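You operate a simulated robot arm through the tools that you are given. There is no shell and no other tool.

Carry out the task below with a simulated robot arm. There is one attempt and no reset: what you move stays moved.

TASK
Unit 23 runs backwards: stop it, change phase and prove it runs forward.
Fine: main switch off for the change; run it till it shows FWD OK, then stop it.

It is judged by the outcome, as a careful person would: the job done as asked, and still so three seconds after it is handed in. It fails if anything else is knocked over, pushed out of place, dropped, spilled or broken.

THE ROBOT
A 7-joint arm with a two-finger parallel gripper, fixed in place. Base frame: the origin is at the foot of the arm, x ahead of it, y to its left, z up. Lengths are in m, angles in rad, forces in N, time in s.
With the tool pointing down near the work surface it reaches from about 0.18 to 0.68 m from the base axis. Its first joint turns from -1.152 to 1.152 rad. Payload 2.4 kg.
Tool frame: the origin (TCP) lies between the finger pads and is the grasp point; the fingertips stand 0.03 m ahead of it; z points along the fingers, y is the line along which they close. Largest opening 0.094 m; finger width 0.028, thickness 0.01; the body of the gripper, 0.05 by 0.096 m, starts 0.055 m behind the TCP.
Orientation is that of the tool frame in the base frame, as a unit quaternion [w, x, y, z]. With the fingers straight down and closing along the base's y, the tool's x points along the base's -x, its y along +y and its z along -z.

THE INTERFACE
- The arm moves only by the tool apply_moves. Its argument "plan" is a list of rows, each a list of 2 entries, a list of its own where there are three numbers: the shift along the tool's x, y, z in units of 100 mm (1.0 is 100 mm), then the turn, a rotation vector about the tool's x, y, z in units of 180 degrees (1.0 is 180 degrees). In form: [[[x, y, z], [wx, wy, wz]], ...]. A call has 1 to 20 rows; each row is the pose to reach, as a shift and turn from the pose commanded when the call began, along the tool's axes at that moment. "fingers" is the opening, from 0 (shut) to 1 (fully open), set as the call begins (left out, the last holds). A call with a number of a shift or a turn outside -1 to 1 is refused whole. Each row takes 0.2 s and may step no farther than 0.05 m and 0.15 rad from the row before; otherwise, or with a gripper value out of range, the whole call is refused. Where a pose cannot be reached the arm comes as near as it can. A force on the tool above 40 N (or 10 N above the force at the start of the call, whichever is more), or a blocked arm, ends the call early, and 0.2 s more pass. The fingers move at their own pace (about 0.153 m/s each) and stop on an object; they squeeze with about 22 N. The grip force told is the motor's: it shows also when the fingers shut on nothing. Time passes only in rows, and 0.2 s behind the last, so rows that repeat a pose let the fingers close. The reply holds the time, the measured pose of the TCP, the force on the tool along the base axes, the opening and the grip force, in the units named above and with some noise, with the torque about the TCP (base axes, N m) and any sound that the robot's microphone picked up, and new pictures: "pictures" is both (left out), scene, wrist or none.
- Cameras (640 x 400 px; columns grow to the right, rows downward): "scene" is fixed at [0.0254, 0.459, 1.4543]; the picture's right is [-0.89, -0.45, 0.00], its down [-0.17, 0.33, -0.93] and it looks along [0.42, -0.83, -0.37] (base axes); focal length 343 px, centre (320, 200). "wrist" rides on the gripper at [0.076, 0.014, -0.102] in the tool frame; the picture's right is [-0.18, 0.98, 0.00], its down [-0.75, -0.14, -0.64] and it looks along [-0.63, -0.12, 0.77] (tool axes); focal length 243 px, centre (320, 200). There is no depth. A picture from a camera that has moved, and an enlarged one, comes with that camera's place and axes in the base frame and with its lens. The place of the scene camera against the robot may be out by one fixed shift of up to 0.012 m in any direction.
- close_up(camera, box): a new picture of the part [left, top, right, bottom] of that camera's present view, enlarged. No time passes.
- job_done(): hands the job in; it is judged then, once.

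Places have to be worked out from the pictures, the camera data and where the tool is seen. Open the gripper and draw the arm clear of the work before you hand the job in, unless the task says otherwise.

The tools are called after "Request:" by a JSON object that holds its "api" and its "payload". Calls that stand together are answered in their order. apply_moves: Moves the arm, as the interface text tells. Its arguments: {"type":"object","properties":{"plan":{"type":"array","items":{"type":"array"}},"fingers":{"type":"number"},"pictures":{"type":"string","enum":["both","scene","wrist","none"]}},"required":["plan"]} The other tools are called the same way: close_up (camera, box) takes an enlarged picture of a part of a camera's view; job_done () hands the job in.

At the start:

```text
t: 0.0
tcp_pos: [0.4105, 0.0381, 1.3051]
orientation: [0.0, 0.001, 1.0, 0.0]
force: [0.4, 0.1, 0.3]
ft_torque: [-0.03, 0.0, -0.01]
finger_gap: 0.0942
finger_force: 0.1
```

scene: 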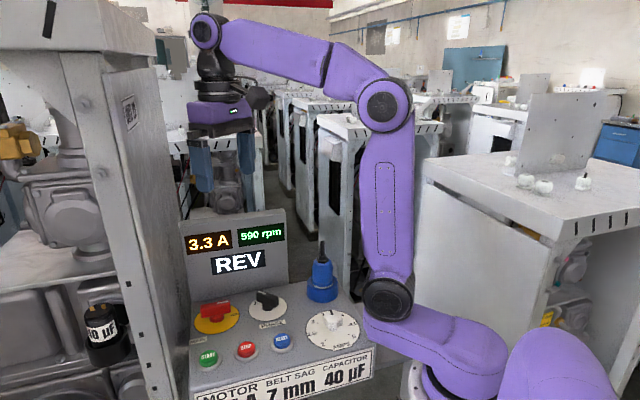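
wrist: 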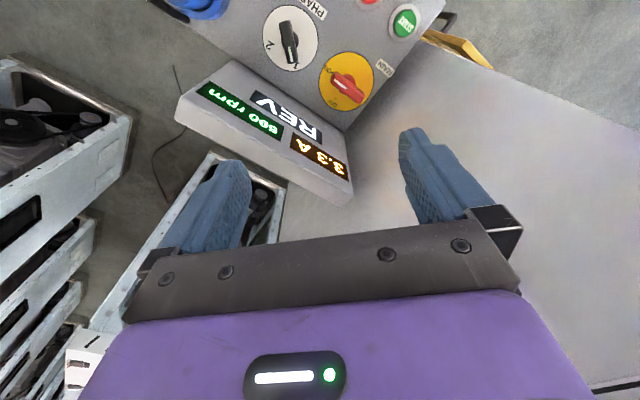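

I start by looking closely at the panel in both cameras before moving anything.

Request:
{"api": "close_up", "payload": {"camera": "scene", "box": [170, 200, 390, 400]}}

Request:
{"api": "close_up", "payload": {"camera": "wrist", "box": [160, 0, 500, 210]}}

Request:
{"api": "close_up", "payload": {"camera": "scene", "box": [0, 180, 200, 400]}}

```text
2.00 times, centred on (280, 300) of scene
camera zoom: at [0.0254, 0.459, 1.4543], right [-0.89, -0.45, 0.0], down [-0.17, 0.33, -0.93], along [0.42, -0.83, -0.37], focal length 686 px, centre (400, 0)
```

zoom: 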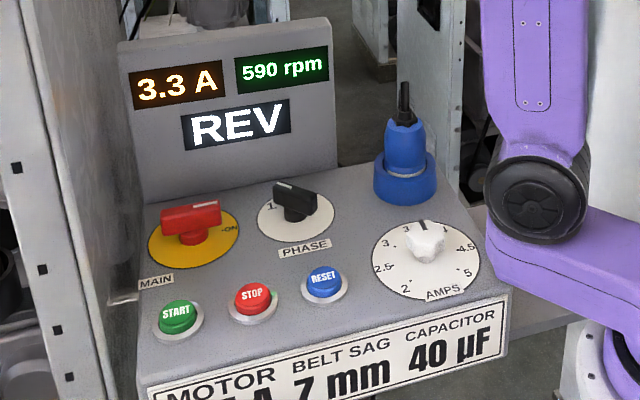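

```text
1.88 times, centred on (330, 105) of wrist
camera zoom: at [0.3342, 0.0523, 1.4076], right [0.18, 0.98, 0.0], down [0.75, -0.14, 0.64], along [0.63, -0.12, -0.77], focal length 457 px, centre (301, 379)
```

zoom: 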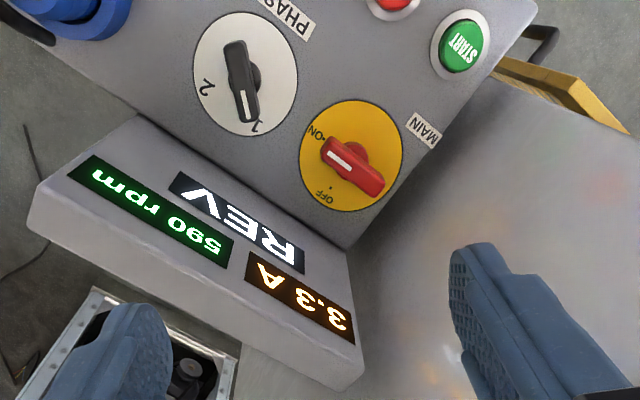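

```text
1.82 times, centred on (100, 290) of scene
camera zoom: at [0.0254, 0.459, 1.4543], right [-0.89, -0.45, 0.0], down [-0.17, 0.33, -0.93], along [0.42, -0.83, -0.37], focal length 623 px, centre (720, 36)
```

zoom: 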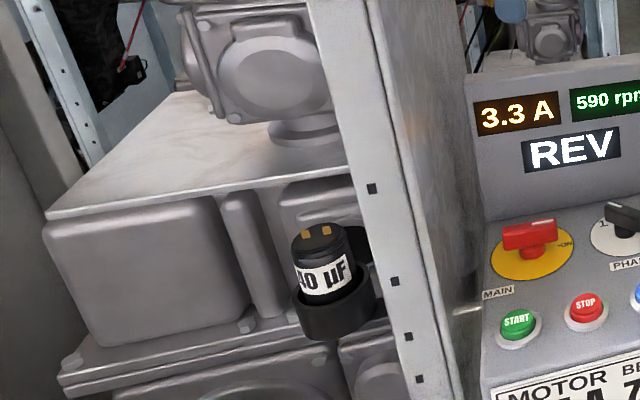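

The panel has MAIN on ON, PHASE on 1 and the display showing REV at 590 rpm. Triangulating puts STOP near (0.34, 0.11, 1.00), START near (0.38, 0.16), MAIN near (0.44, 0.075) and PHASE near (0.37, 0.003). I'll close the fingers and move to well above STOP for a better look.

Request:
{"api": "apply_moves", "payload": {"plan": [[[0.2, 0.2, 0.25], [0, 0, 0]], [[0.4, 0.4, 0.5], [0, 0, 0]], [[0.6, 0.6, 0.75], [0, 0, 0]], [[0.7, 0.75, 0.9], [0, 0, 0]], [[0.7, 0.75, 0.9], [0, 0, 0]]], "fingers": 0, "pictures": "both"}}

```text
t: 1.2
tcp_pos: [0.3401, 0.1128, 1.2139]
orientation: [0.0, 0.001, 1.0, 0.0]
force: [0.1, 0.3, -0.4]
ft_torque: [0.01, 0.0, 0.04]
finger_gap: 0.0
finger_force: 22.1
camera wrist: at [0.2637, 0.1277, 1.3162], right [0.18, 0.98, 0.0], down [0.75, -0.14, 0.64], along [0.63, -0.12, -0.77], focal length 243 px, centre (320, 200)
```

scene: 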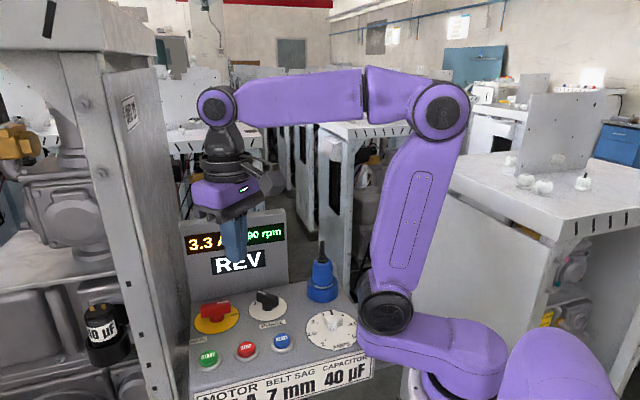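
wrist: 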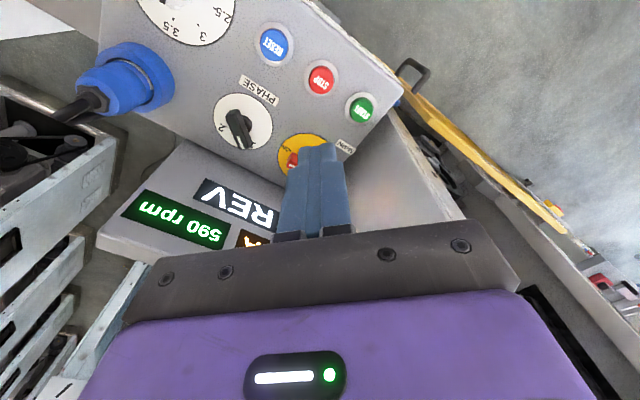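

STOP re-triangulates from the wrist view at about (0.339, 0.114), top near z = 1.003. The cabinet wall's near edge comes out near (0.41, 0.21), so I'll keep clear of it later. I'm lowering the closed fingers over STOP.

Request:
{"api": "apply_moves", "payload": {"plan": [[[0.005, 0.005, 0.4], [0, 0, 0]], [[0.01, 0.012, 0.8], [0, 0, 0]], [[0.01, 0.012, 1.0], [0, 0, 0]], [[0.01, 0.012, 1.0], [0, 0, 0]]], "pictures": "both"}}

```text
t: 2.2
tcp_pos: [0.3409, 0.1129, 1.1139]
orientation: [0.001, 0.0, 1.0, 0.0]
force: [0.8, -0.6, 0.4]
ft_torque: [0.03, 0.02, -0.02]
finger_gap: 0.0
finger_force: 22.1
camera wrist: at [0.2647, 0.1282, 1.2166], right [0.18, 0.98, 0.0], down [0.75, -0.14, 0.64], along [0.63, -0.12, -0.77], focal length 243 px, centre (320, 200)
```

scene: 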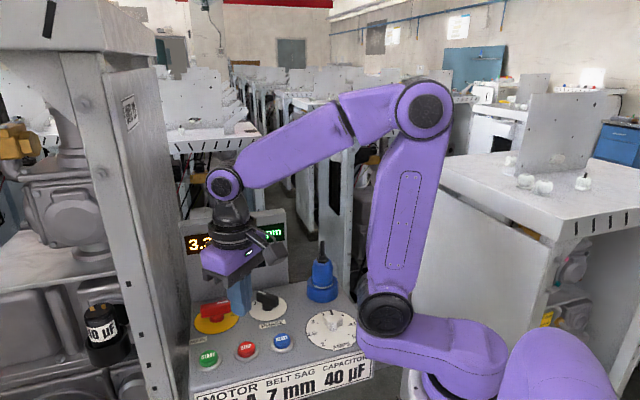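
wrist: 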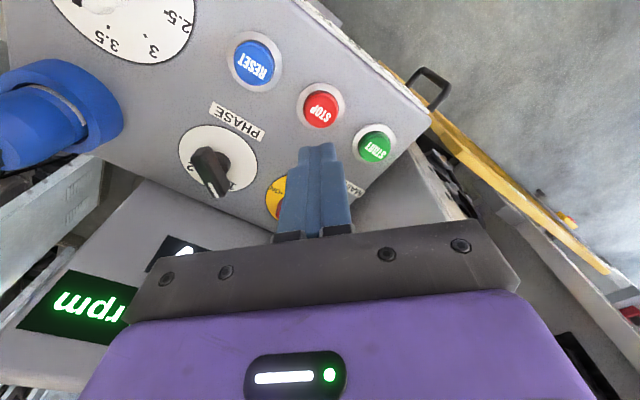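

STOP now reads at (0.338, 0.114), about 3 mm from the tool in x. I'll correct that and go down to just above the button.

Request:
{"api": "apply_moves", "payload": {"plan": [[[0.025, 0.01, 0.35], [0, 0, 0]], [[0.025, 0.01, 0.65], [0, 0, 0]], [[0.025, 0.01, 0.7], [0, 0, 0]], [[0.025, 0.01, 0.74], [0, 0, 0]]], "pictures": "both"}}

```text
t: 3.2
tcp_pos: [0.3372, 0.1147, 1.0408]
orientation: [0.0, 0.0, 1.0, 0.0]
force: [1.1, -0.7, 1.4]
ft_torque: [-0.03, 0.02, 0.02]
finger_gap: 0.0001
finger_force: 22.6
camera wrist: at [0.2616, 0.1289, 1.1425], right [0.18, 0.98, 0.0], down [0.75, -0.14, 0.64], along [0.63, -0.12, -0.77], focal length 243 px, centre (320, 200)
```

scene: 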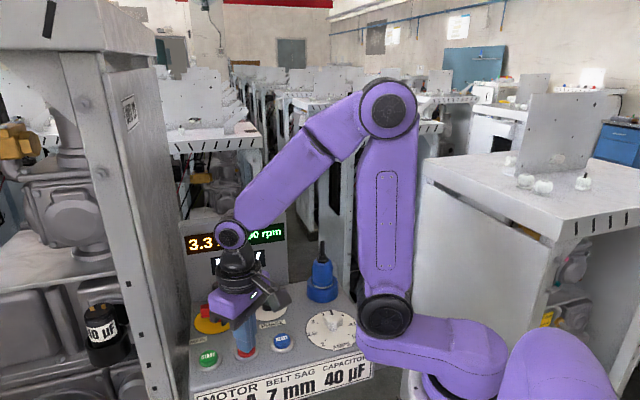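
wrist: 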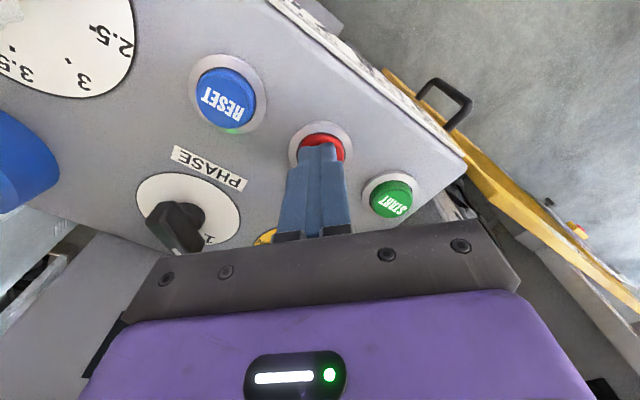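

The fingertips sit squarely over STOP, about 8 mm above it. I'll press in small steps, watching the force.

Request:
{"api": "apply_moves", "payload": {"plan": [[[0, 0, 0.04], [0, 0, 0]], [[0, 0, 0.06], [0, 0, 0]], [[0, 0, 0.08], [0, 0, 0]], [[0, 0, 0.1], [0, 0, 0]]], "pictures": "scene"}}

```text
t: 4.2
tcp_pos: [0.337, 0.1144, 1.032]
orientation: [0.002, 0.0, 1.0, 0.0]
force: [-1.7, -2.3, 36.0]
ft_torque: [-0.06, 0.12, -0.06]
finger_gap: 0.0001
finger_force: 22.0
heard: click
```

scene: 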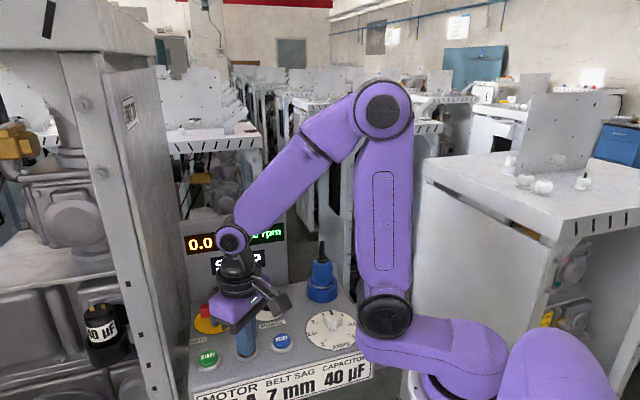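

There was a click at 36 N, and the display now shows 0.0 A and what looks like STOP. I'll lift off and read the display.

Request:
{"api": "apply_moves", "payload": {"plan": [[[0, 0, -0.2], [0, 0, 0]], [[0, 0, -0.6], [0, 0, 0]], [[0.2, 0.1, -0.95], [0, 0, 0]], [[0.2, 0.1, -0.95], [0, 0, 0]]], "pictures": "both"}}

Request:
{"api": "close_up", "payload": {"camera": "scene", "box": [170, 200, 390, 400]}}

```text
t: 5.2
tcp_pos: [0.3166, 0.124, 1.1254]
orientation: [0.0, 0.0, 1.0, -0.001]
force: [0.4, 0.2, -0.5]
ft_torque: [0.01, -0.03, 0.01]
finger_gap: 0.0
finger_force: 22.4
camera wrist: at [0.2413, 0.1388, 1.2287], right [0.18, 0.98, 0.0], down [0.75, -0.14, 0.64], along [0.63, -0.12, -0.77], focal length 243 px, centre (320, 200)
```

scene: 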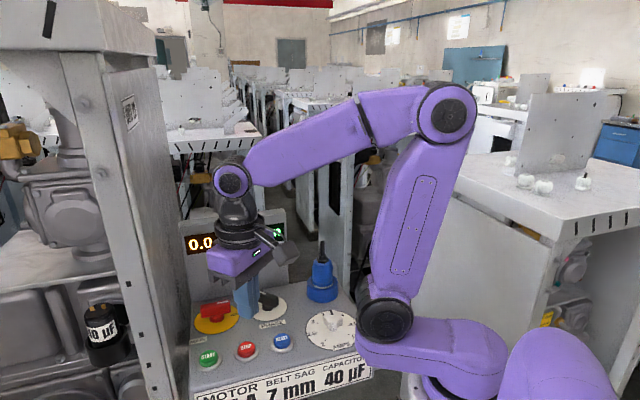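
wrist: 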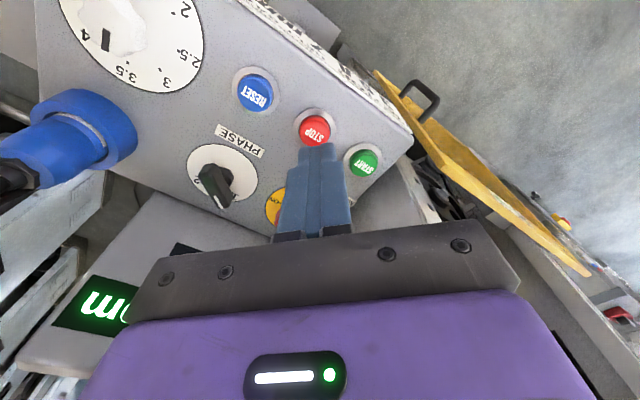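

```text
2.00 times, centred on (280, 300) of scene
camera zoom: at [0.0254, 0.459, 1.4543], right [-0.89, -0.45, 0.0], down [-0.17, 0.33, -0.93], along [0.42, -0.83, -0.37], focal length 686 px, centre (400, 0)
```

zoom: 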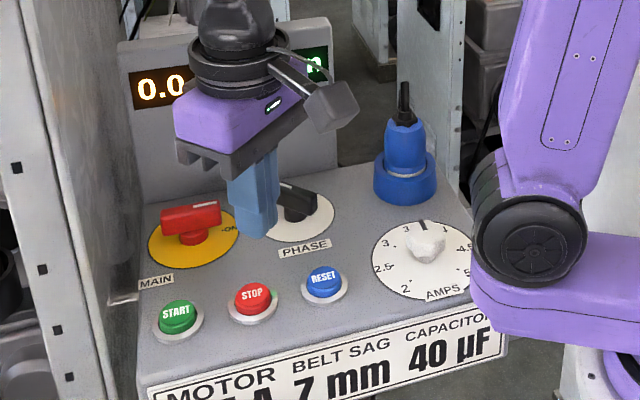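

STOP latched: current is 0.0 A. The rpm figure is partly hidden, so I'll raise the arm while turning the tool about 44°, so the gripper's camera side faces away from the display, then look again.

Request:
{"api": "apply_moves", "payload": {"plan": [[[0.1, 0, -0.3], [0, 0, 0.041]], [[0.2, 0, -0.6], [0, 0, 0.082]], [[0.3, 0, -0.85], [0, 0, 0.123]], [[0.4, 0, -0.9], [0, 0, 0.164]], [[0.4, 0, -0.9], [0, 0, 0.205]], [[0.4, 0, -0.9], [0, 0, 0.244]], [[0.4, 0, -0.9], [0, 0, 0.244]]], "pictures": "both"}}

Request:
{"api": "close_up", "payload": {"camera": "scene", "box": [170, 200, 290, 350]}}

Request:
{"api": "close_up", "payload": {"camera": "wrist", "box": [160, 0, 500, 210]}}

```text
t: 6.8
tcp_pos: [0.278, 0.1247, 1.2167]
orientation: [0.0, 0.374, 0.927, 0.001]
force: [0.9, 0.1, 0.2]
ft_torque: [0.0, -0.02, 0.0]
finger_gap: 0.0
finger_force: 21.8
camera wrist: at [0.2321, 0.1889, 1.3192], right [0.82, 0.58, 0.0], down [0.44, -0.63, 0.64], along [0.37, -0.52, -0.77], focal length 243 px, centre (320, 200)
```

scene: 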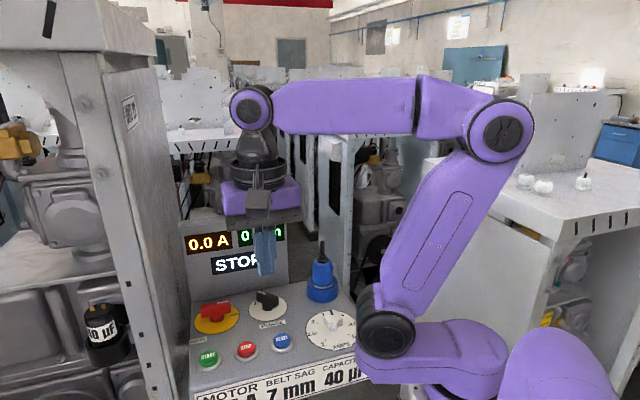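
wrist: 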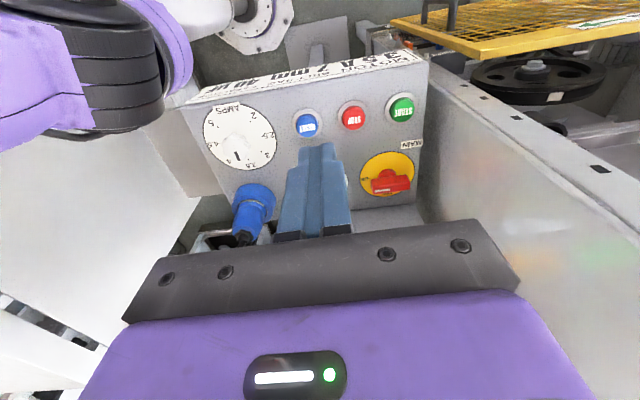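

```text
2.67 times, centred on (230, 275) of scene
camera zoom: at [0.0254, 0.459, 1.4543], right [-0.89, -0.45, 0.0], down [-0.17, 0.33, -0.93], along [0.42, -0.83, -0.37], focal length 914 px, centre (560, 0)
```

zoom: 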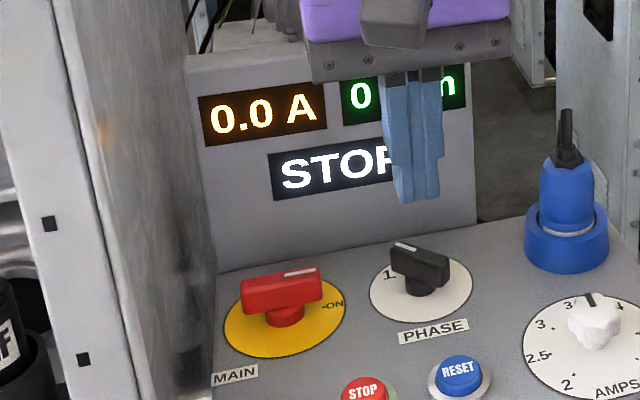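

```text
1.88 times, centred on (330, 105) of wrist
camera zoom: at [0.2321, 0.1889, 1.3192], right [0.82, 0.58, 0.0], down [0.44, -0.63, 0.64], along [0.37, -0.52, -0.77], focal length 457 px, centre (301, 379)
```

zoom: 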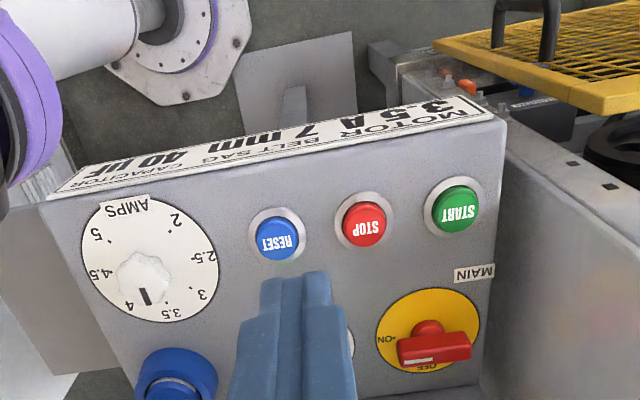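

The display reads STOP, 0.0 A and 0 rpm, so the motor is at rest. MAIN's bar points right (ON) and OFF is toward the display. I'll push the pointer end with the closed fingertips, and first move over to its front-right side.

Request:
{"api": "apply_moves", "payload": {"plan": [[[-0.24, 0.14, 0.2], [0, 0, 0]], [[-0.5, 0.3, 0.4], [0, 0, 0]], [[-0.75, 0.45, 0.65], [0, 0, 0]], [[-0.95, 0.57, 0.87], [0, 0, 0]], [[-0.95, 0.57, 0.87], [0, 0, 0]]], "pictures": "both"}}

Request:
{"api": "close_up", "payload": {"camera": "wrist", "box": [200, 50, 520, 250]}}

Request:
{"api": "close_up", "payload": {"camera": "scene", "box": [170, 200, 290, 350]}}

```text
t: 8.0
tcp_pos: [0.3848, 0.1016, 1.1273]
orientation: [0.0, 0.374, 0.927, 0.001]
force: [-0.2, 0.2, 0.5]
ft_torque: [0.03, 0.0, 0.02]
finger_gap: 0.0
finger_force: 22.3
camera wrist: at [0.3398, 0.1645, 1.2303], right [0.81, 0.58, 0.0], down [0.44, -0.62, 0.64], along [0.37, -0.52, -0.77], focal length 243 px, centre (320, 200)
```

scene: 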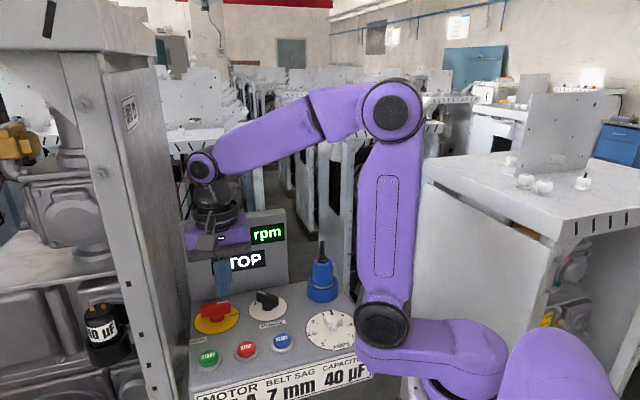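
wrist: 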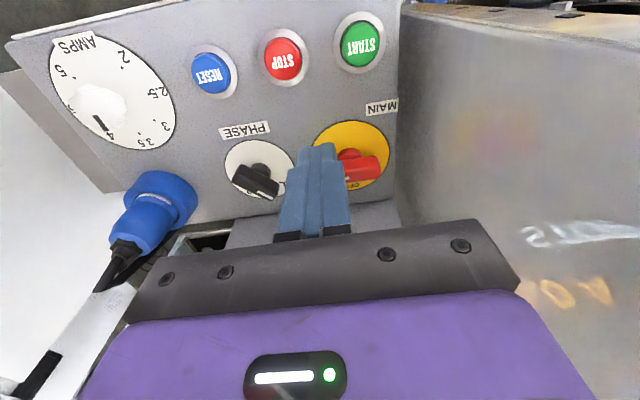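

```text
2.00 times, centred on (360, 150) of wrist
camera zoom: at [0.3398, 0.1645, 1.2303], right [0.81, 0.58, 0.0], down [0.44, -0.62, 0.64], along [0.37, -0.52, -0.77], focal length 485 px, centre (240, 300)
```

zoom: 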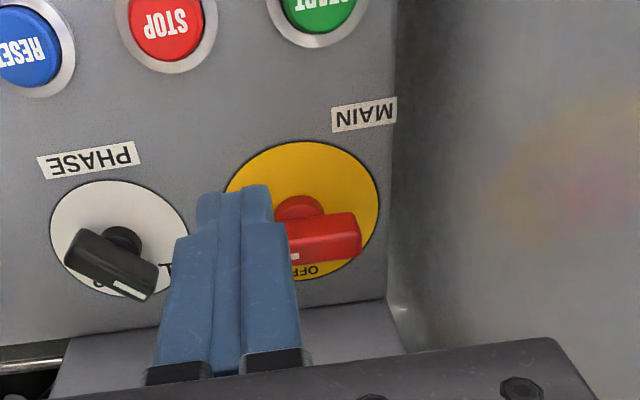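

```text
2.67 times, centred on (230, 275) of scene
camera zoom: at [0.0254, 0.459, 1.4543], right [-0.89, -0.45, 0.0], down [-0.17, 0.33, -0.93], along [0.42, -0.83, -0.37], focal length 914 px, centre (560, 0)
```

zoom: 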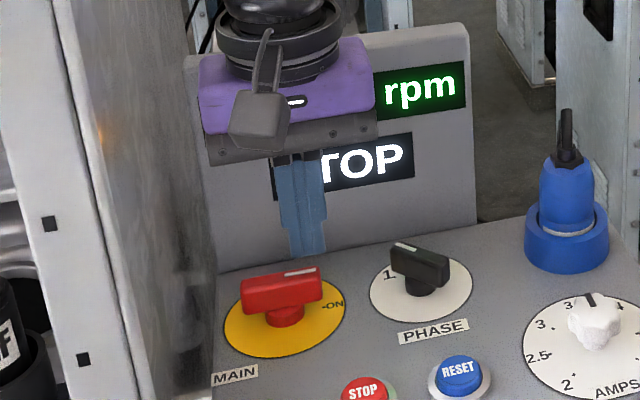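

MAIN's centre refines to (0.443, 0.075), with the bar top at z ≈ 1.033. I'll move in to about 12 mm in front of the bar's pointer end and lower the tips to bar height.

Request:
{"api": "apply_moves", "payload": {"plan": [[[-0.26, 0.01, 0.2], [0, 0, 0]], [[-0.26, 0.01, 0.55], [0, 0, 0]], [[-0.26, 0.01, 0.8], [0, 0, 0]], [[-0.26, 0.01, 0.87], [0, 0, 0]], [[-0.26, 0.01, 0.87], [0, 0, 0]]], "pictures": "both"}}

Request:
{"api": "close_up", "payload": {"camera": "wrist", "box": [200, 50, 520, 250]}}

Request:
{"api": "close_up", "payload": {"camera": "scene", "box": [170, 200, 290, 350]}}

```text
t: 9.2
tcp_pos: [0.4041, 0.0825, 1.041]
orientation: [0.0, 0.374, 0.928, 0.0]
force: [-0.4, 0.6, 0.2]
ft_torque: [0.01, 0.0, -0.01]
finger_gap: 0.0001
finger_force: 22.2
camera wrist: at [0.3593, 0.1465, 1.1438], right [0.81, 0.58, 0.0], down [0.44, -0.62, 0.64], along [0.37, -0.52, -0.77], focal length 243 px, centre (320, 200)
```

scene: 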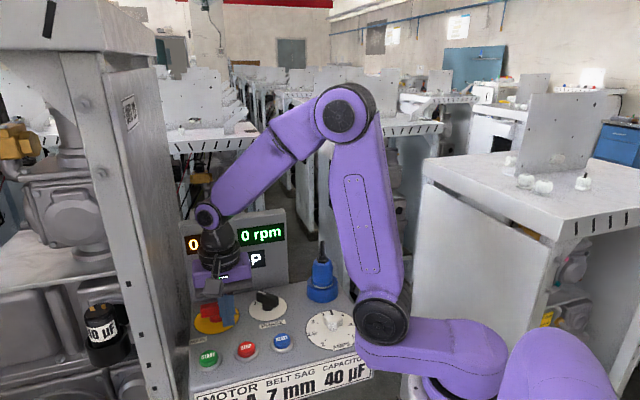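
wrist: 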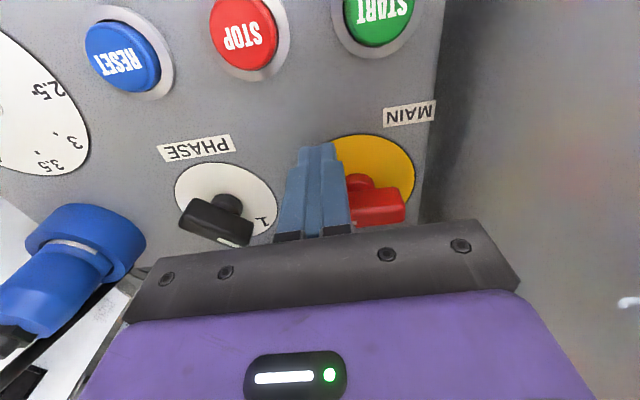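

```text
2.00 times, centred on (360, 150) of wrist
camera zoom: at [0.3593, 0.1465, 1.1438], right [0.81, 0.58, 0.0], down [0.44, -0.62, 0.64], along [0.37, -0.52, -0.77], focal length 485 px, centre (240, 300)
```

zoom: 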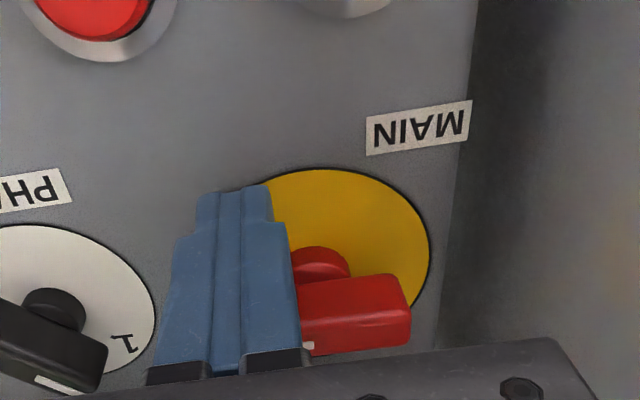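

```text
2.67 times, centred on (230, 275) of scene
camera zoom: at [0.0254, 0.459, 1.4543], right [-0.89, -0.45, 0.0], down [-0.17, 0.33, -0.93], along [0.42, -0.83, -0.37], focal length 914 px, centre (560, 0)
```

zoom: 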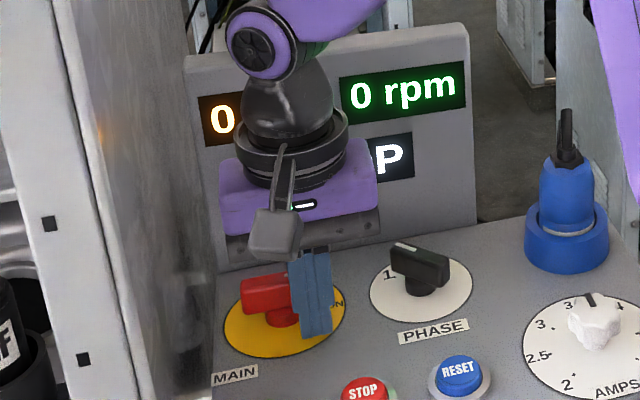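

The tips sit about 11 mm in front of the bar's pointer end, about 15 mm above the disc and clear of everything else. I'll start pushing the handle counterclockwise, stopping part way to check.

Request:
{"api": "apply_moves", "payload": {"plan": [[[-0.05, 0.0, 0], [0, 0, 0]], [[-0.1, 0.01, 0], [0, 0, 0]], [[-0.13, -0.02, 0], [0, 0, 0]], [[-0.15, -0.046, 0], [0, 0, 0]], [[-0.18, -0.065, 0], [0, 0, 0]], [[-0.208, -0.08, 0], [0, 0, 0]], [[-0.245, -0.09, 0], [0, 0, 0]], [[-0.281, -0.094, 0], [0, 0, 0]]], "pictures": "both"}}

Request:
{"api": "close_up", "payload": {"camera": "wrist", "box": [200, 50, 520, 250]}}

Request:
{"api": "close_up", "payload": {"camera": "scene", "box": [170, 200, 290, 350]}}

```text
t: 11.0
tcp_pos: [0.4173, 0.0558, 1.0423]
orientation: [0.0, 0.375, 0.927, 0.0]
force: [-1.6, 1.0, -0.3]
ft_torque: [0.02, 0.04, -0.03]
finger_gap: 0.0
finger_force: 21.7
camera wrist: at [0.3733, 0.1195, 1.1446], right [0.82, 0.58, 0.0], down [0.44, -0.62, 0.64], along [0.37, -0.52, -0.77], focal length 243 px, centre (320, 200)
```

scene: 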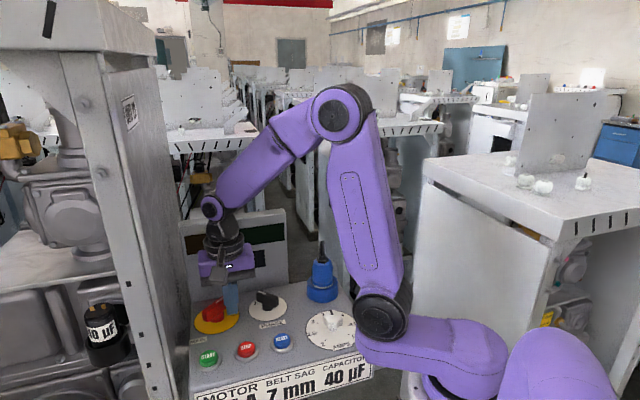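
wrist: 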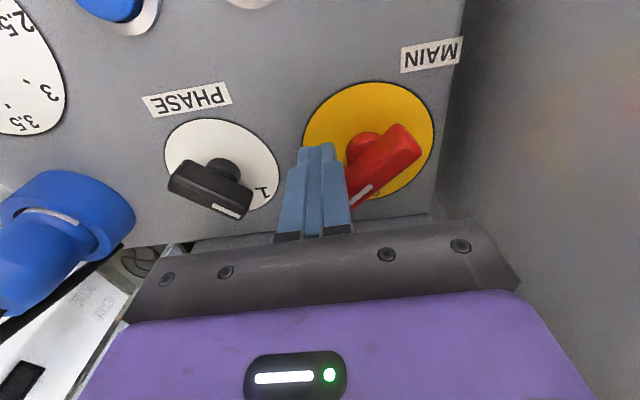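

```text
2.00 times, centred on (360, 150) of wrist
camera zoom: at [0.3733, 0.1195, 1.1446], right [0.82, 0.58, 0.0], down [0.44, -0.62, 0.64], along [0.37, -0.52, -0.77], focal length 485 px, centre (240, 300)
```

zoom: 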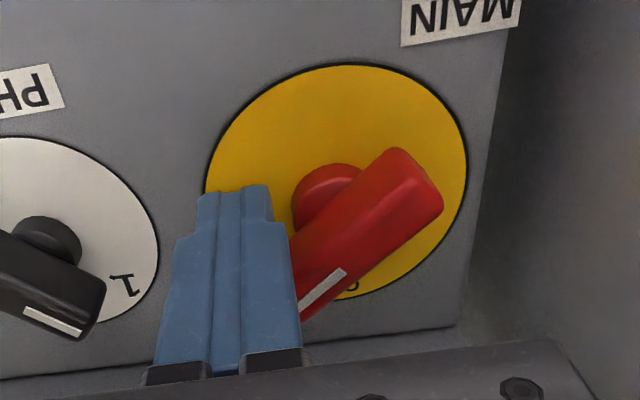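

```text
2.67 times, centred on (230, 275) of scene
camera zoom: at [0.0254, 0.459, 1.4543], right [-0.89, -0.45, 0.0], down [-0.17, 0.33, -0.93], along [0.42, -0.83, -0.37], focal length 914 px, centre (560, 0)
```

zoom: 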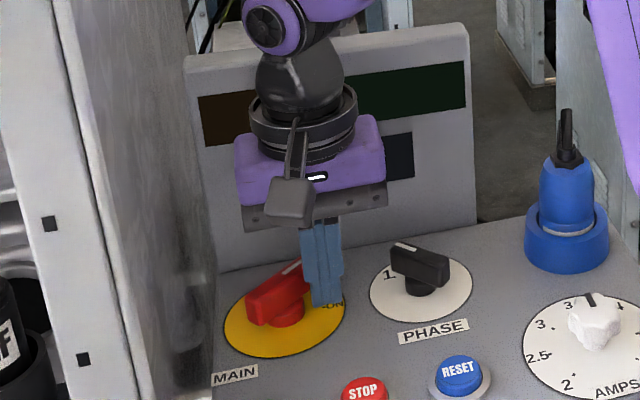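

The handle is about half way round and the display has already gone dark. I'll continue the arc to OFF at 12 o'clock.

Request:
{"api": "apply_moves", "payload": {"plan": [[[-0.04, 0.005, 0], [0, 0, 0]], [[-0.078, 0.014, 0], [0, 0, 0]], [[-0.115, 0.035, 0], [0, 0, 0]], [[-0.149, 0.057, 0], [0, 0, 0]], [[-0.18, 0.09, 0], [0, 0, 0]], [[-0.205, 0.124, 0], [0, 0, 0]], [[-0.205, 0.124, 0], [0, 0, 0]]], "pictures": "both"}}

Request:
{"api": "close_up", "payload": {"camera": "wrist", "box": [200, 50, 520, 250]}}

Request:
{"api": "close_up", "payload": {"camera": "scene", "box": [170, 200, 290, 350]}}

```text
t: 12.4
tcp_pos: [0.4356, 0.0498, 1.0398]
orientation: [-0.01, 0.373, 0.928, -0.006]
force: [-3.8, -2.4, 2.1]
ft_torque: [-0.05, 0.13, 0.1]
finger_gap: 0.0
finger_force: 22.0
stopped in row 7: the force on the tool passed its limit at 43 N (the readings are from after the stop); the commanded pose is now the measured one
camera wrist: at [0.3927, 0.1132, 1.1434], right [0.81, 0.58, -0.02], down [0.46, -0.62, 0.63], along [0.36, -0.52, -0.77], focal length 243 px, centre (320, 200)
```

scene: 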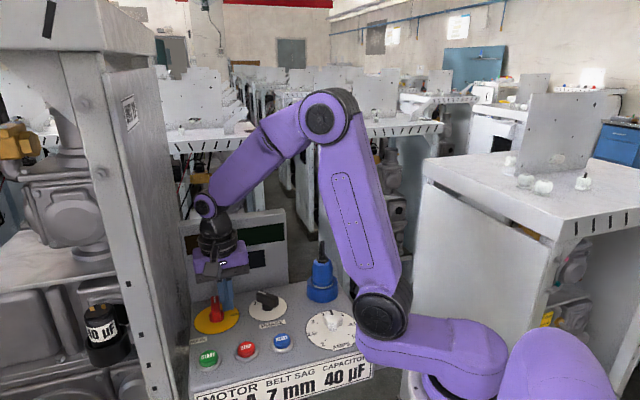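
wrist: 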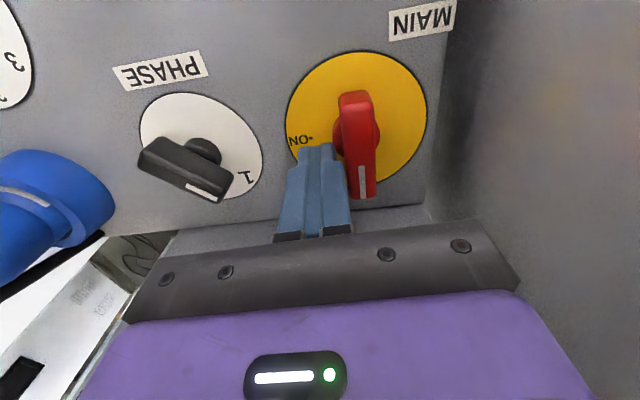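

```text
2.00 times, centred on (360, 150) of wrist
camera zoom: at [0.3927, 0.1132, 1.1434], right [0.81, 0.58, -0.02], down [0.46, -0.62, 0.63], along [0.36, -0.52, -0.77], focal length 485 px, centre (240, 300)
```

zoom: 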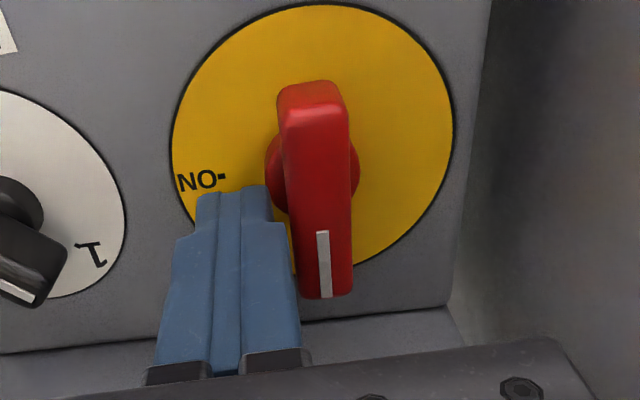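

```text
2.67 times, centred on (230, 275) of scene
camera zoom: at [0.0253, 0.4589, 1.4543], right [-0.89, -0.45, 0.0], down [-0.17, 0.33, -0.93], along [0.42, -0.83, -0.37], focal length 914 px, centre (560, 0)
```

zoom: 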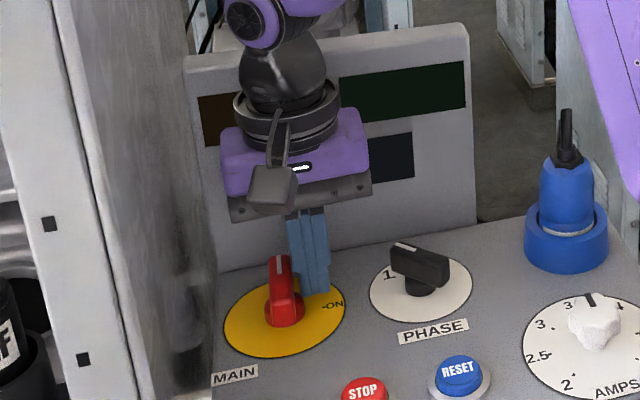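

MAIN has reached its stop at OFF: the handle points at OFF, the display is dark, and the 43 N was contact with the stop. I'll back off to the right, lift, and turn the tool square over the PHASE knob at about (0.371, 0.003).

Request:
{"api": "apply_moves", "payload": {"plan": [[[0, -0.06, -0.03], [0, 0, 0]], [[0, -0.08, -0.4], [0, 0, 0]], [[0, -0.08, -0.8], [0, 0, 0]], [[0.03, -0.15, -0.9], [-0.0006, -0.001, -0.0405]], [[0.05, -0.3, -0.9], [-0.0013, -0.0022, -0.0811]], [[0.08, -0.45, -0.9], [-0.002, -0.0033, -0.1217]], [[0.11, -0.6, -0.9], [-0.0026, -0.0043, -0.1622]], [[0.13, -0.72, -0.9], [-0.0033, -0.0054, -0.2028]], [[0.14, -0.784, -0.9], [-0.0039, -0.0065, -0.2433]], [[0.14, -0.784, -0.9], [-0.0039, -0.0065, -0.2433]]], "pictures": "both"}}

Request:
{"api": "close_up", "payload": {"camera": "wrist", "box": [200, 50, 520, 250]}}

Request:
{"api": "close_up", "payload": {"camera": "scene", "box": [170, 200, 390, 400]}}

```text
t: 14.6
tcp_pos: [0.3732, 0.004, 1.1313]
orientation: [0.0, -0.001, 1.0, 0.0]
force: [-0.3, 0.7, -0.6]
ft_torque: [0.02, 0.0, -0.02]
finger_gap: 0.0002
finger_force: 22.2
camera wrist: at [0.2974, 0.0187, 1.2337], right [0.18, 0.98, 0.0], down [0.75, -0.14, 0.64], along [0.63, -0.12, -0.77], focal length 243 px, centre (320, 200)
```

scene: 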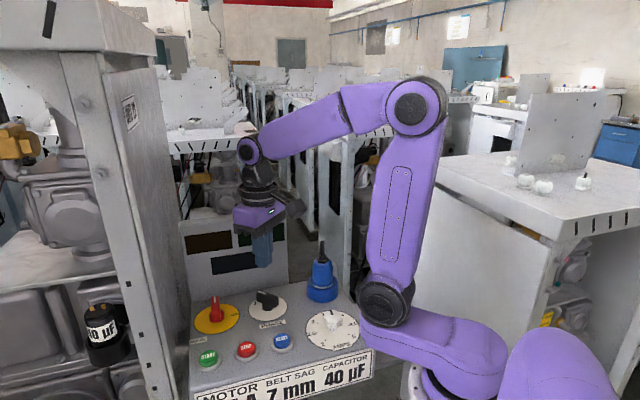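
wrist: 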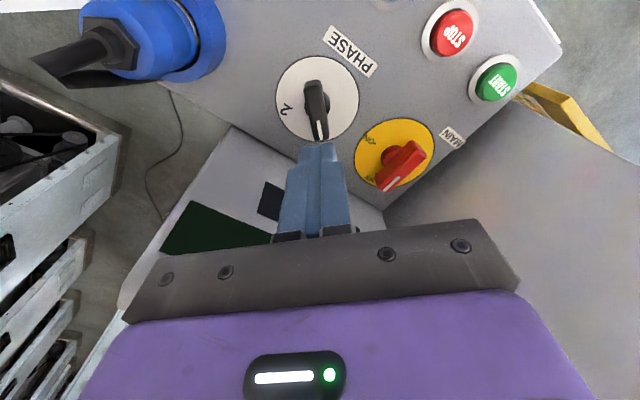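

```text
2.00 times, centred on (360, 150) of wrist
camera zoom: at [0.2974, 0.0187, 1.2337], right [0.18, 0.98, 0.0], down [0.75, -0.14, 0.64], along [0.63, -0.12, -0.77], focal length 485 px, centre (240, 300)
```

zoom: 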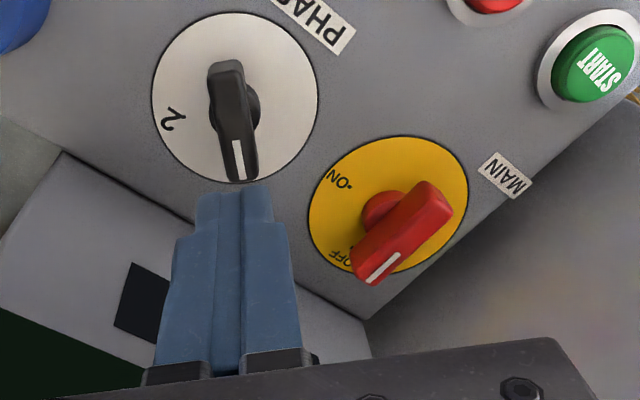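

```text
2.00 times, centred on (280, 300) of scene
camera zoom: at [0.0254, 0.459, 1.4543], right [-0.89, -0.45, 0.0], down [-0.17, 0.33, -0.93], along [0.42, -0.83, -0.37], focal length 686 px, centre (400, 0)
```

zoom: 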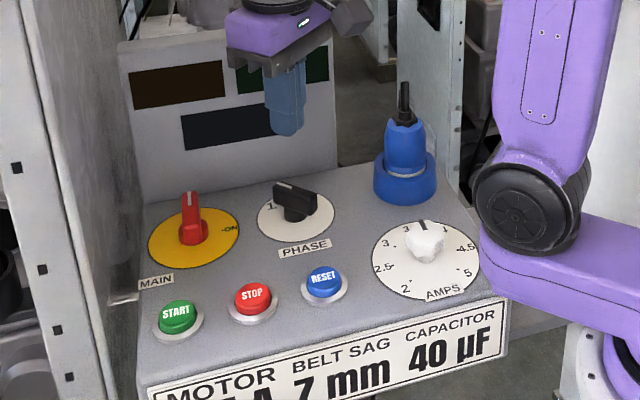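

MAIN points exactly at OFF and the display stays dark. The PHASE bar lies along base x, centred near (0.370, 0.002), so I'll open the fingers to about 42 mm and lower them either side of it.

Request:
{"api": "apply_moves", "payload": {"plan": [[[0.032, -0.02, 0.05], [0, 0, 0]], [[0.032, -0.02, 0.4], [0, 0, 0]], [[0.032, -0.02, 0.7], [0, 0, 0]], [[0.032, -0.02, 0.9], [0, 0, 0]], [[0.032, -0.02, 0.95], [0, 0, 0]]], "fingers": 0.45, "pictures": "both"}}

Request:
{"api": "close_up", "payload": {"camera": "wrist", "box": [200, 50, 520, 250]}}

Request:
{"api": "close_up", "payload": {"camera": "scene", "box": [190, 220, 350, 350]}}

```text
t: 15.8
tcp_pos: [0.3719, 0.0017, 1.0366]
orientation: [0.001, 0.001, 1.0, 0.0]
force: [-1.2, 0.2, -0.3]
ft_torque: [-0.01, -0.01, 0.03]
finger_gap: 0.0421
finger_force: 0.0
camera wrist: at [0.2941, 0.0162, 1.1393], right [0.18, 0.98, 0.0], down [0.75, -0.14, 0.64], along [0.63, -0.12, -0.77], focal length 243 px, centre (320, 200)
```

scene: 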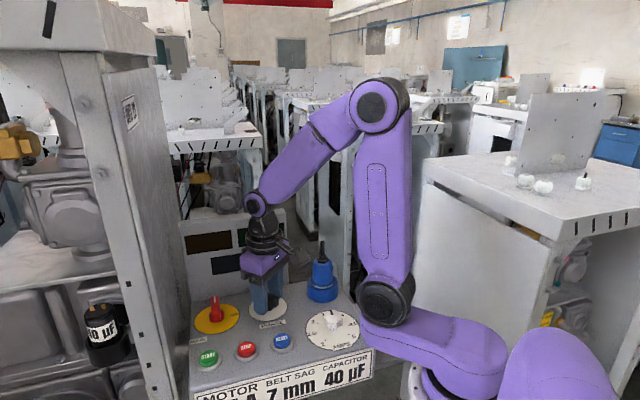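
wrist: 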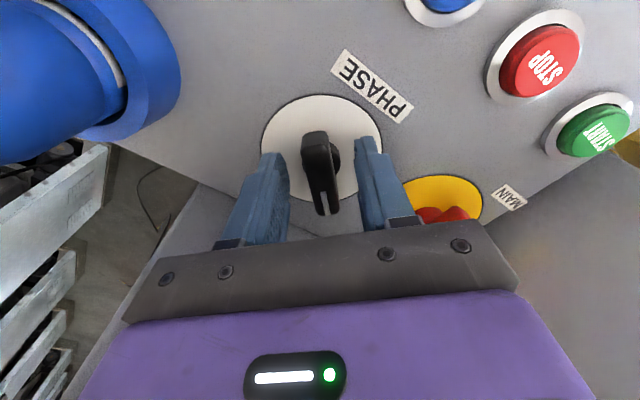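

```text
2.00 times, centred on (360, 150) of wrist
camera zoom: at [0.2941, 0.0162, 1.1393], right [0.18, 0.98, 0.0], down [0.75, -0.14, 0.64], along [0.63, -0.12, -0.77], focal length 485 px, centre (240, 300)
```

zoom: 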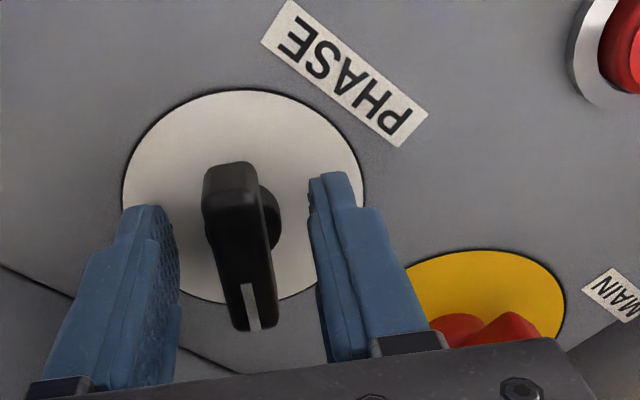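

```text
3.08 times, centred on (270, 285) of scene
camera zoom: at [0.0254, 0.459, 1.4543], right [-0.89, -0.45, 0.0], down [-0.17, 0.33, -0.93], along [0.42, -0.83, -0.37], focal length 1055 px, centre (474, -62)
```

zoom: 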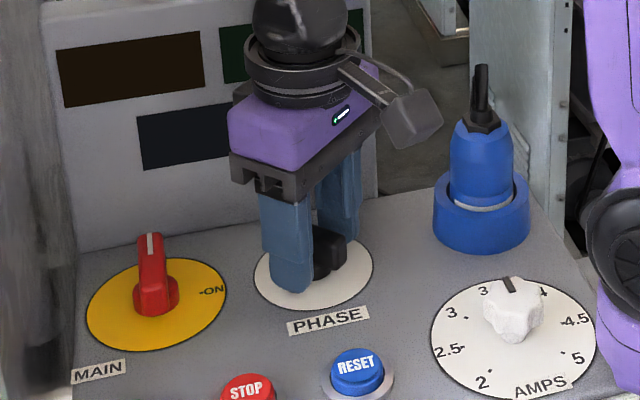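

The PHASE bar sits between the two fingers. I'll close on it without moving.

Request:
{"api": "apply_moves", "payload": {"plan": [[[0, 0, 0], [0, 0, 0]], [[0, 0, 0], [0, 0, 0]], [[0, 0, 0], [0, 0, 0]]], "fingers": 0.0, "pictures": "wrist"}}

Request:
{"api": "close_up", "payload": {"camera": "wrist", "box": [200, 50, 520, 250]}}

```text
t: 16.6
tcp_pos: [0.3687, 0.0015, 1.0368]
orientation: [0.001, 0.0, 1.0, 0.0]
force: [1.0, 5.1, -10.4]
ft_torque: [0.2, -0.72, -0.03]
finger_gap: 0.0237
finger_force: 44.4
camera wrist: at [0.2942, 0.0167, 1.1393], right [0.18, 0.98, 0.0], down [0.75, -0.14, 0.64], along [0.63, -0.12, -0.77], focal length 243 px, centre (320, 200)
```

wrist: 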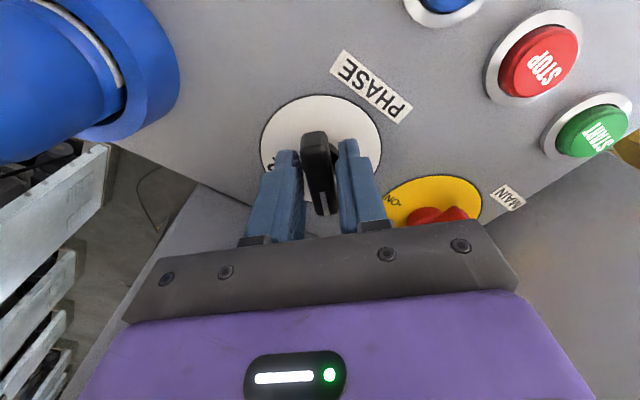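

```text
2.00 times, centred on (360, 150) of wrist
camera zoom: at [0.2942, 0.0167, 1.1393], right [0.18, 0.98, 0.0], down [0.75, -0.14, 0.64], along [0.63, -0.12, -0.77], focal length 485 px, centre (240, 300)
```

zoom: 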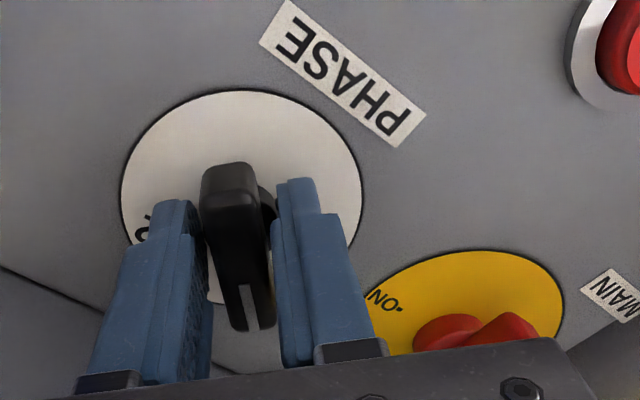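

The gap of 23.7 mm is too wide for the bar. The tips have closed on the round hub below it, so I'll open, rise 11 mm and close again on the bar alone.

Request:
{"api": "apply_moves", "payload": {"plan": [[[0, 0, 0], [0, 0, 0]], [[0, 0, -0.05], [0, 0, 0]], [[0, 0, -0.11], [0, 0, 0]], [[0, 0, -0.11], [0, 0, 0]]], "fingers": 0.4, "pictures": "wrist"}}

Request:
{"api": "apply_moves", "payload": {"plan": [[[0, 0, 0], [0, 0, 0]], [[0, 0, 0], [0, 0, 0]], [[0, 0, 0], [0, 0, 0]]], "fingers": 0.0, "pictures": "both"}}

Request:
{"api": "close_up", "payload": {"camera": "wrist", "box": [200, 50, 520, 250]}}

```text
t: 17.6
tcp_pos: [0.3686, 0.0022, 1.0478]
orientation: [0.001, 0.0, 1.0, 0.001]
force: [-0.6, -0.6, -0.5]
ft_torque: [0.01, 0.02, 0.01]
finger_gap: 0.0376
finger_force: 0.1
camera wrist: at [0.2943, 0.0163, 1.1501], right [0.18, 0.98, 0.0], down [0.75, -0.14, 0.64], along [0.63, -0.12, -0.77], focal length 243 px, centre (320, 200)
```

wrist: 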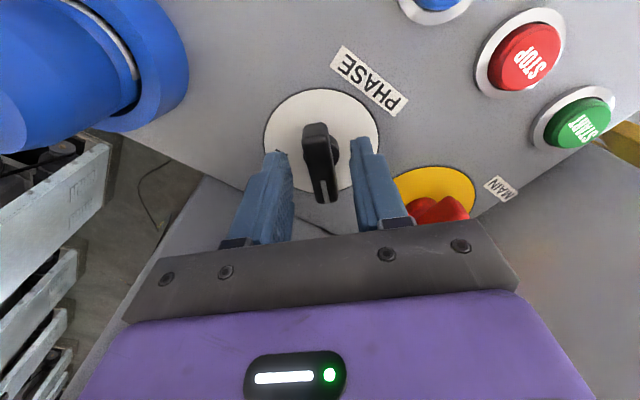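

```text
t: 18.4
tcp_pos: [0.3715, 0.0022, 1.0479]
orientation: [0.001, 0.0, 1.0, 0.001]
force: [1.2, 5.2, 0.7]
ft_torque: [0.0, -0.07, 0.02]
finger_gap: 0.0148
finger_force: 45.3
camera wrist: at [0.2944, 0.0167, 1.15], right [0.18, 0.98, 0.0], down [0.75, -0.14, 0.64], along [0.63, -0.12, -0.77], focal length 243 px, centre (320, 200)
```

scene: 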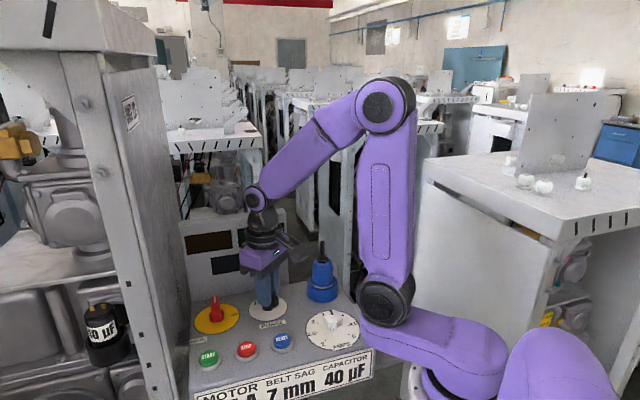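
wrist: 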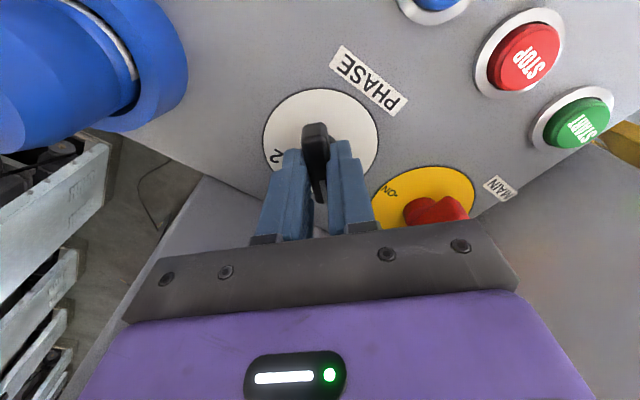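

```text
2.00 times, centred on (360, 150) of wrist
camera zoom: at [0.2944, 0.0167, 1.15], right [0.18, 0.98, 0.0], down [0.75, -0.14, 0.64], along [0.63, -0.12, -0.77], focal length 485 px, centre (240, 300)
```

zoom: 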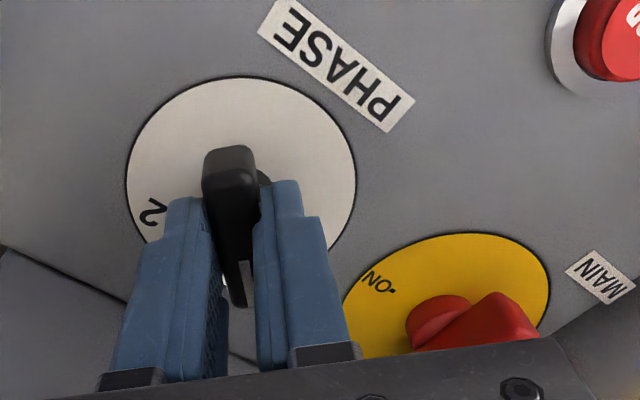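

The gap is now 14.8 mm, so I have the bar itself, with small side forces. I'll turn the tool clockwise as seen from above, stopping half way to check.

Request:
{"api": "apply_moves", "payload": {"plan": [[[0, 0, 0], [0, 0, 0.04]], [[0, 0, 0], [0, 0, 0.085]], [[0, 0, 0], [0, 0, 0.13]], [[0, 0, 0], [0, 0, 0.175]], [[0, 0, 0], [0, 0, 0.22]], [[0, 0, 0], [0, 0, 0.25]]], "pictures": "both"}}

Request:
{"api": "close_up", "payload": {"camera": "wrist", "box": [200, 50, 520, 250]}}

```text
t: 19.8
tcp_pos: [0.3705, 0.0035, 1.0471]
orientation: [0.001, 0.384, 0.923, 0.003]
force: [10.7, 31.3, -8.2]
ft_torque: [-0.48, -0.76, 0.08]
finger_gap: 0.0148
finger_force: 44.5
camera wrist: at [0.3274, 0.0678, 1.1503], right [0.83, 0.56, 0.01], down [0.43, -0.64, 0.64], along [0.36, -0.53, -0.77], focal length 243 px, centre (320, 200)
```

scene: 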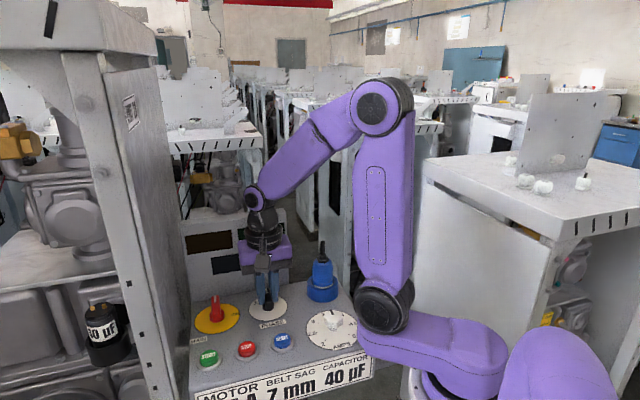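
wrist: 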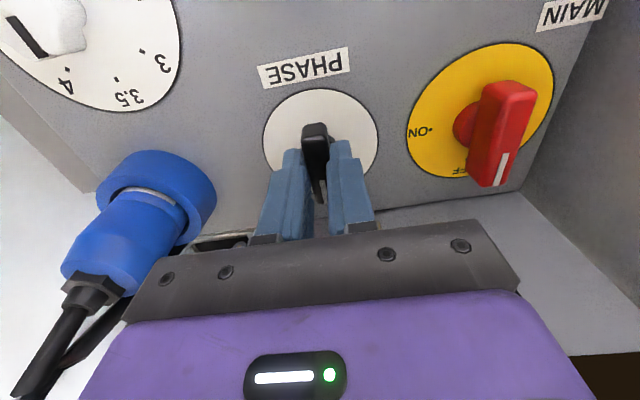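

```text
2.00 times, centred on (360, 150) of wrist
camera zoom: at [0.3274, 0.0678, 1.1503], right [0.83, 0.56, 0.01], down [0.43, -0.64, 0.64], along [0.36, -0.53, -0.77], focal length 485 px, centre (240, 300)
```

zoom: 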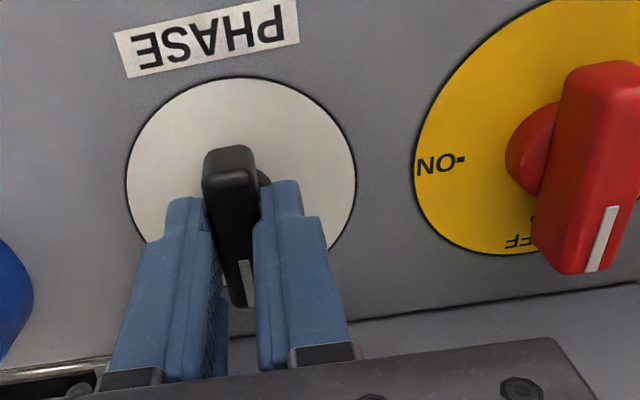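

It's turning with the knob, but there's a 33 N side load, mostly +y, so the knob axis is a few mm toward +y. I'll shift that way to relieve it before continuing.

Request:
{"api": "apply_moves", "payload": {"plan": [[[0.007, 0.014, 0], [0, 0, 0]], [[0.014, 0.028, 0], [0, 0, 0]], [[0.014, 0.028, 0], [0, 0, 0]]], "pictures": "none"}}

```text
t: 20.6
tcp_pos: [0.3717, 0.003, 1.0468]
orientation: [0.0, 0.384, 0.923, 0.0]
force: [4.3, 9.5, -1.4]
ft_torque: [0.38, 0.07, 0.02]
finger_gap: 0.0148
finger_force: 44.5
```

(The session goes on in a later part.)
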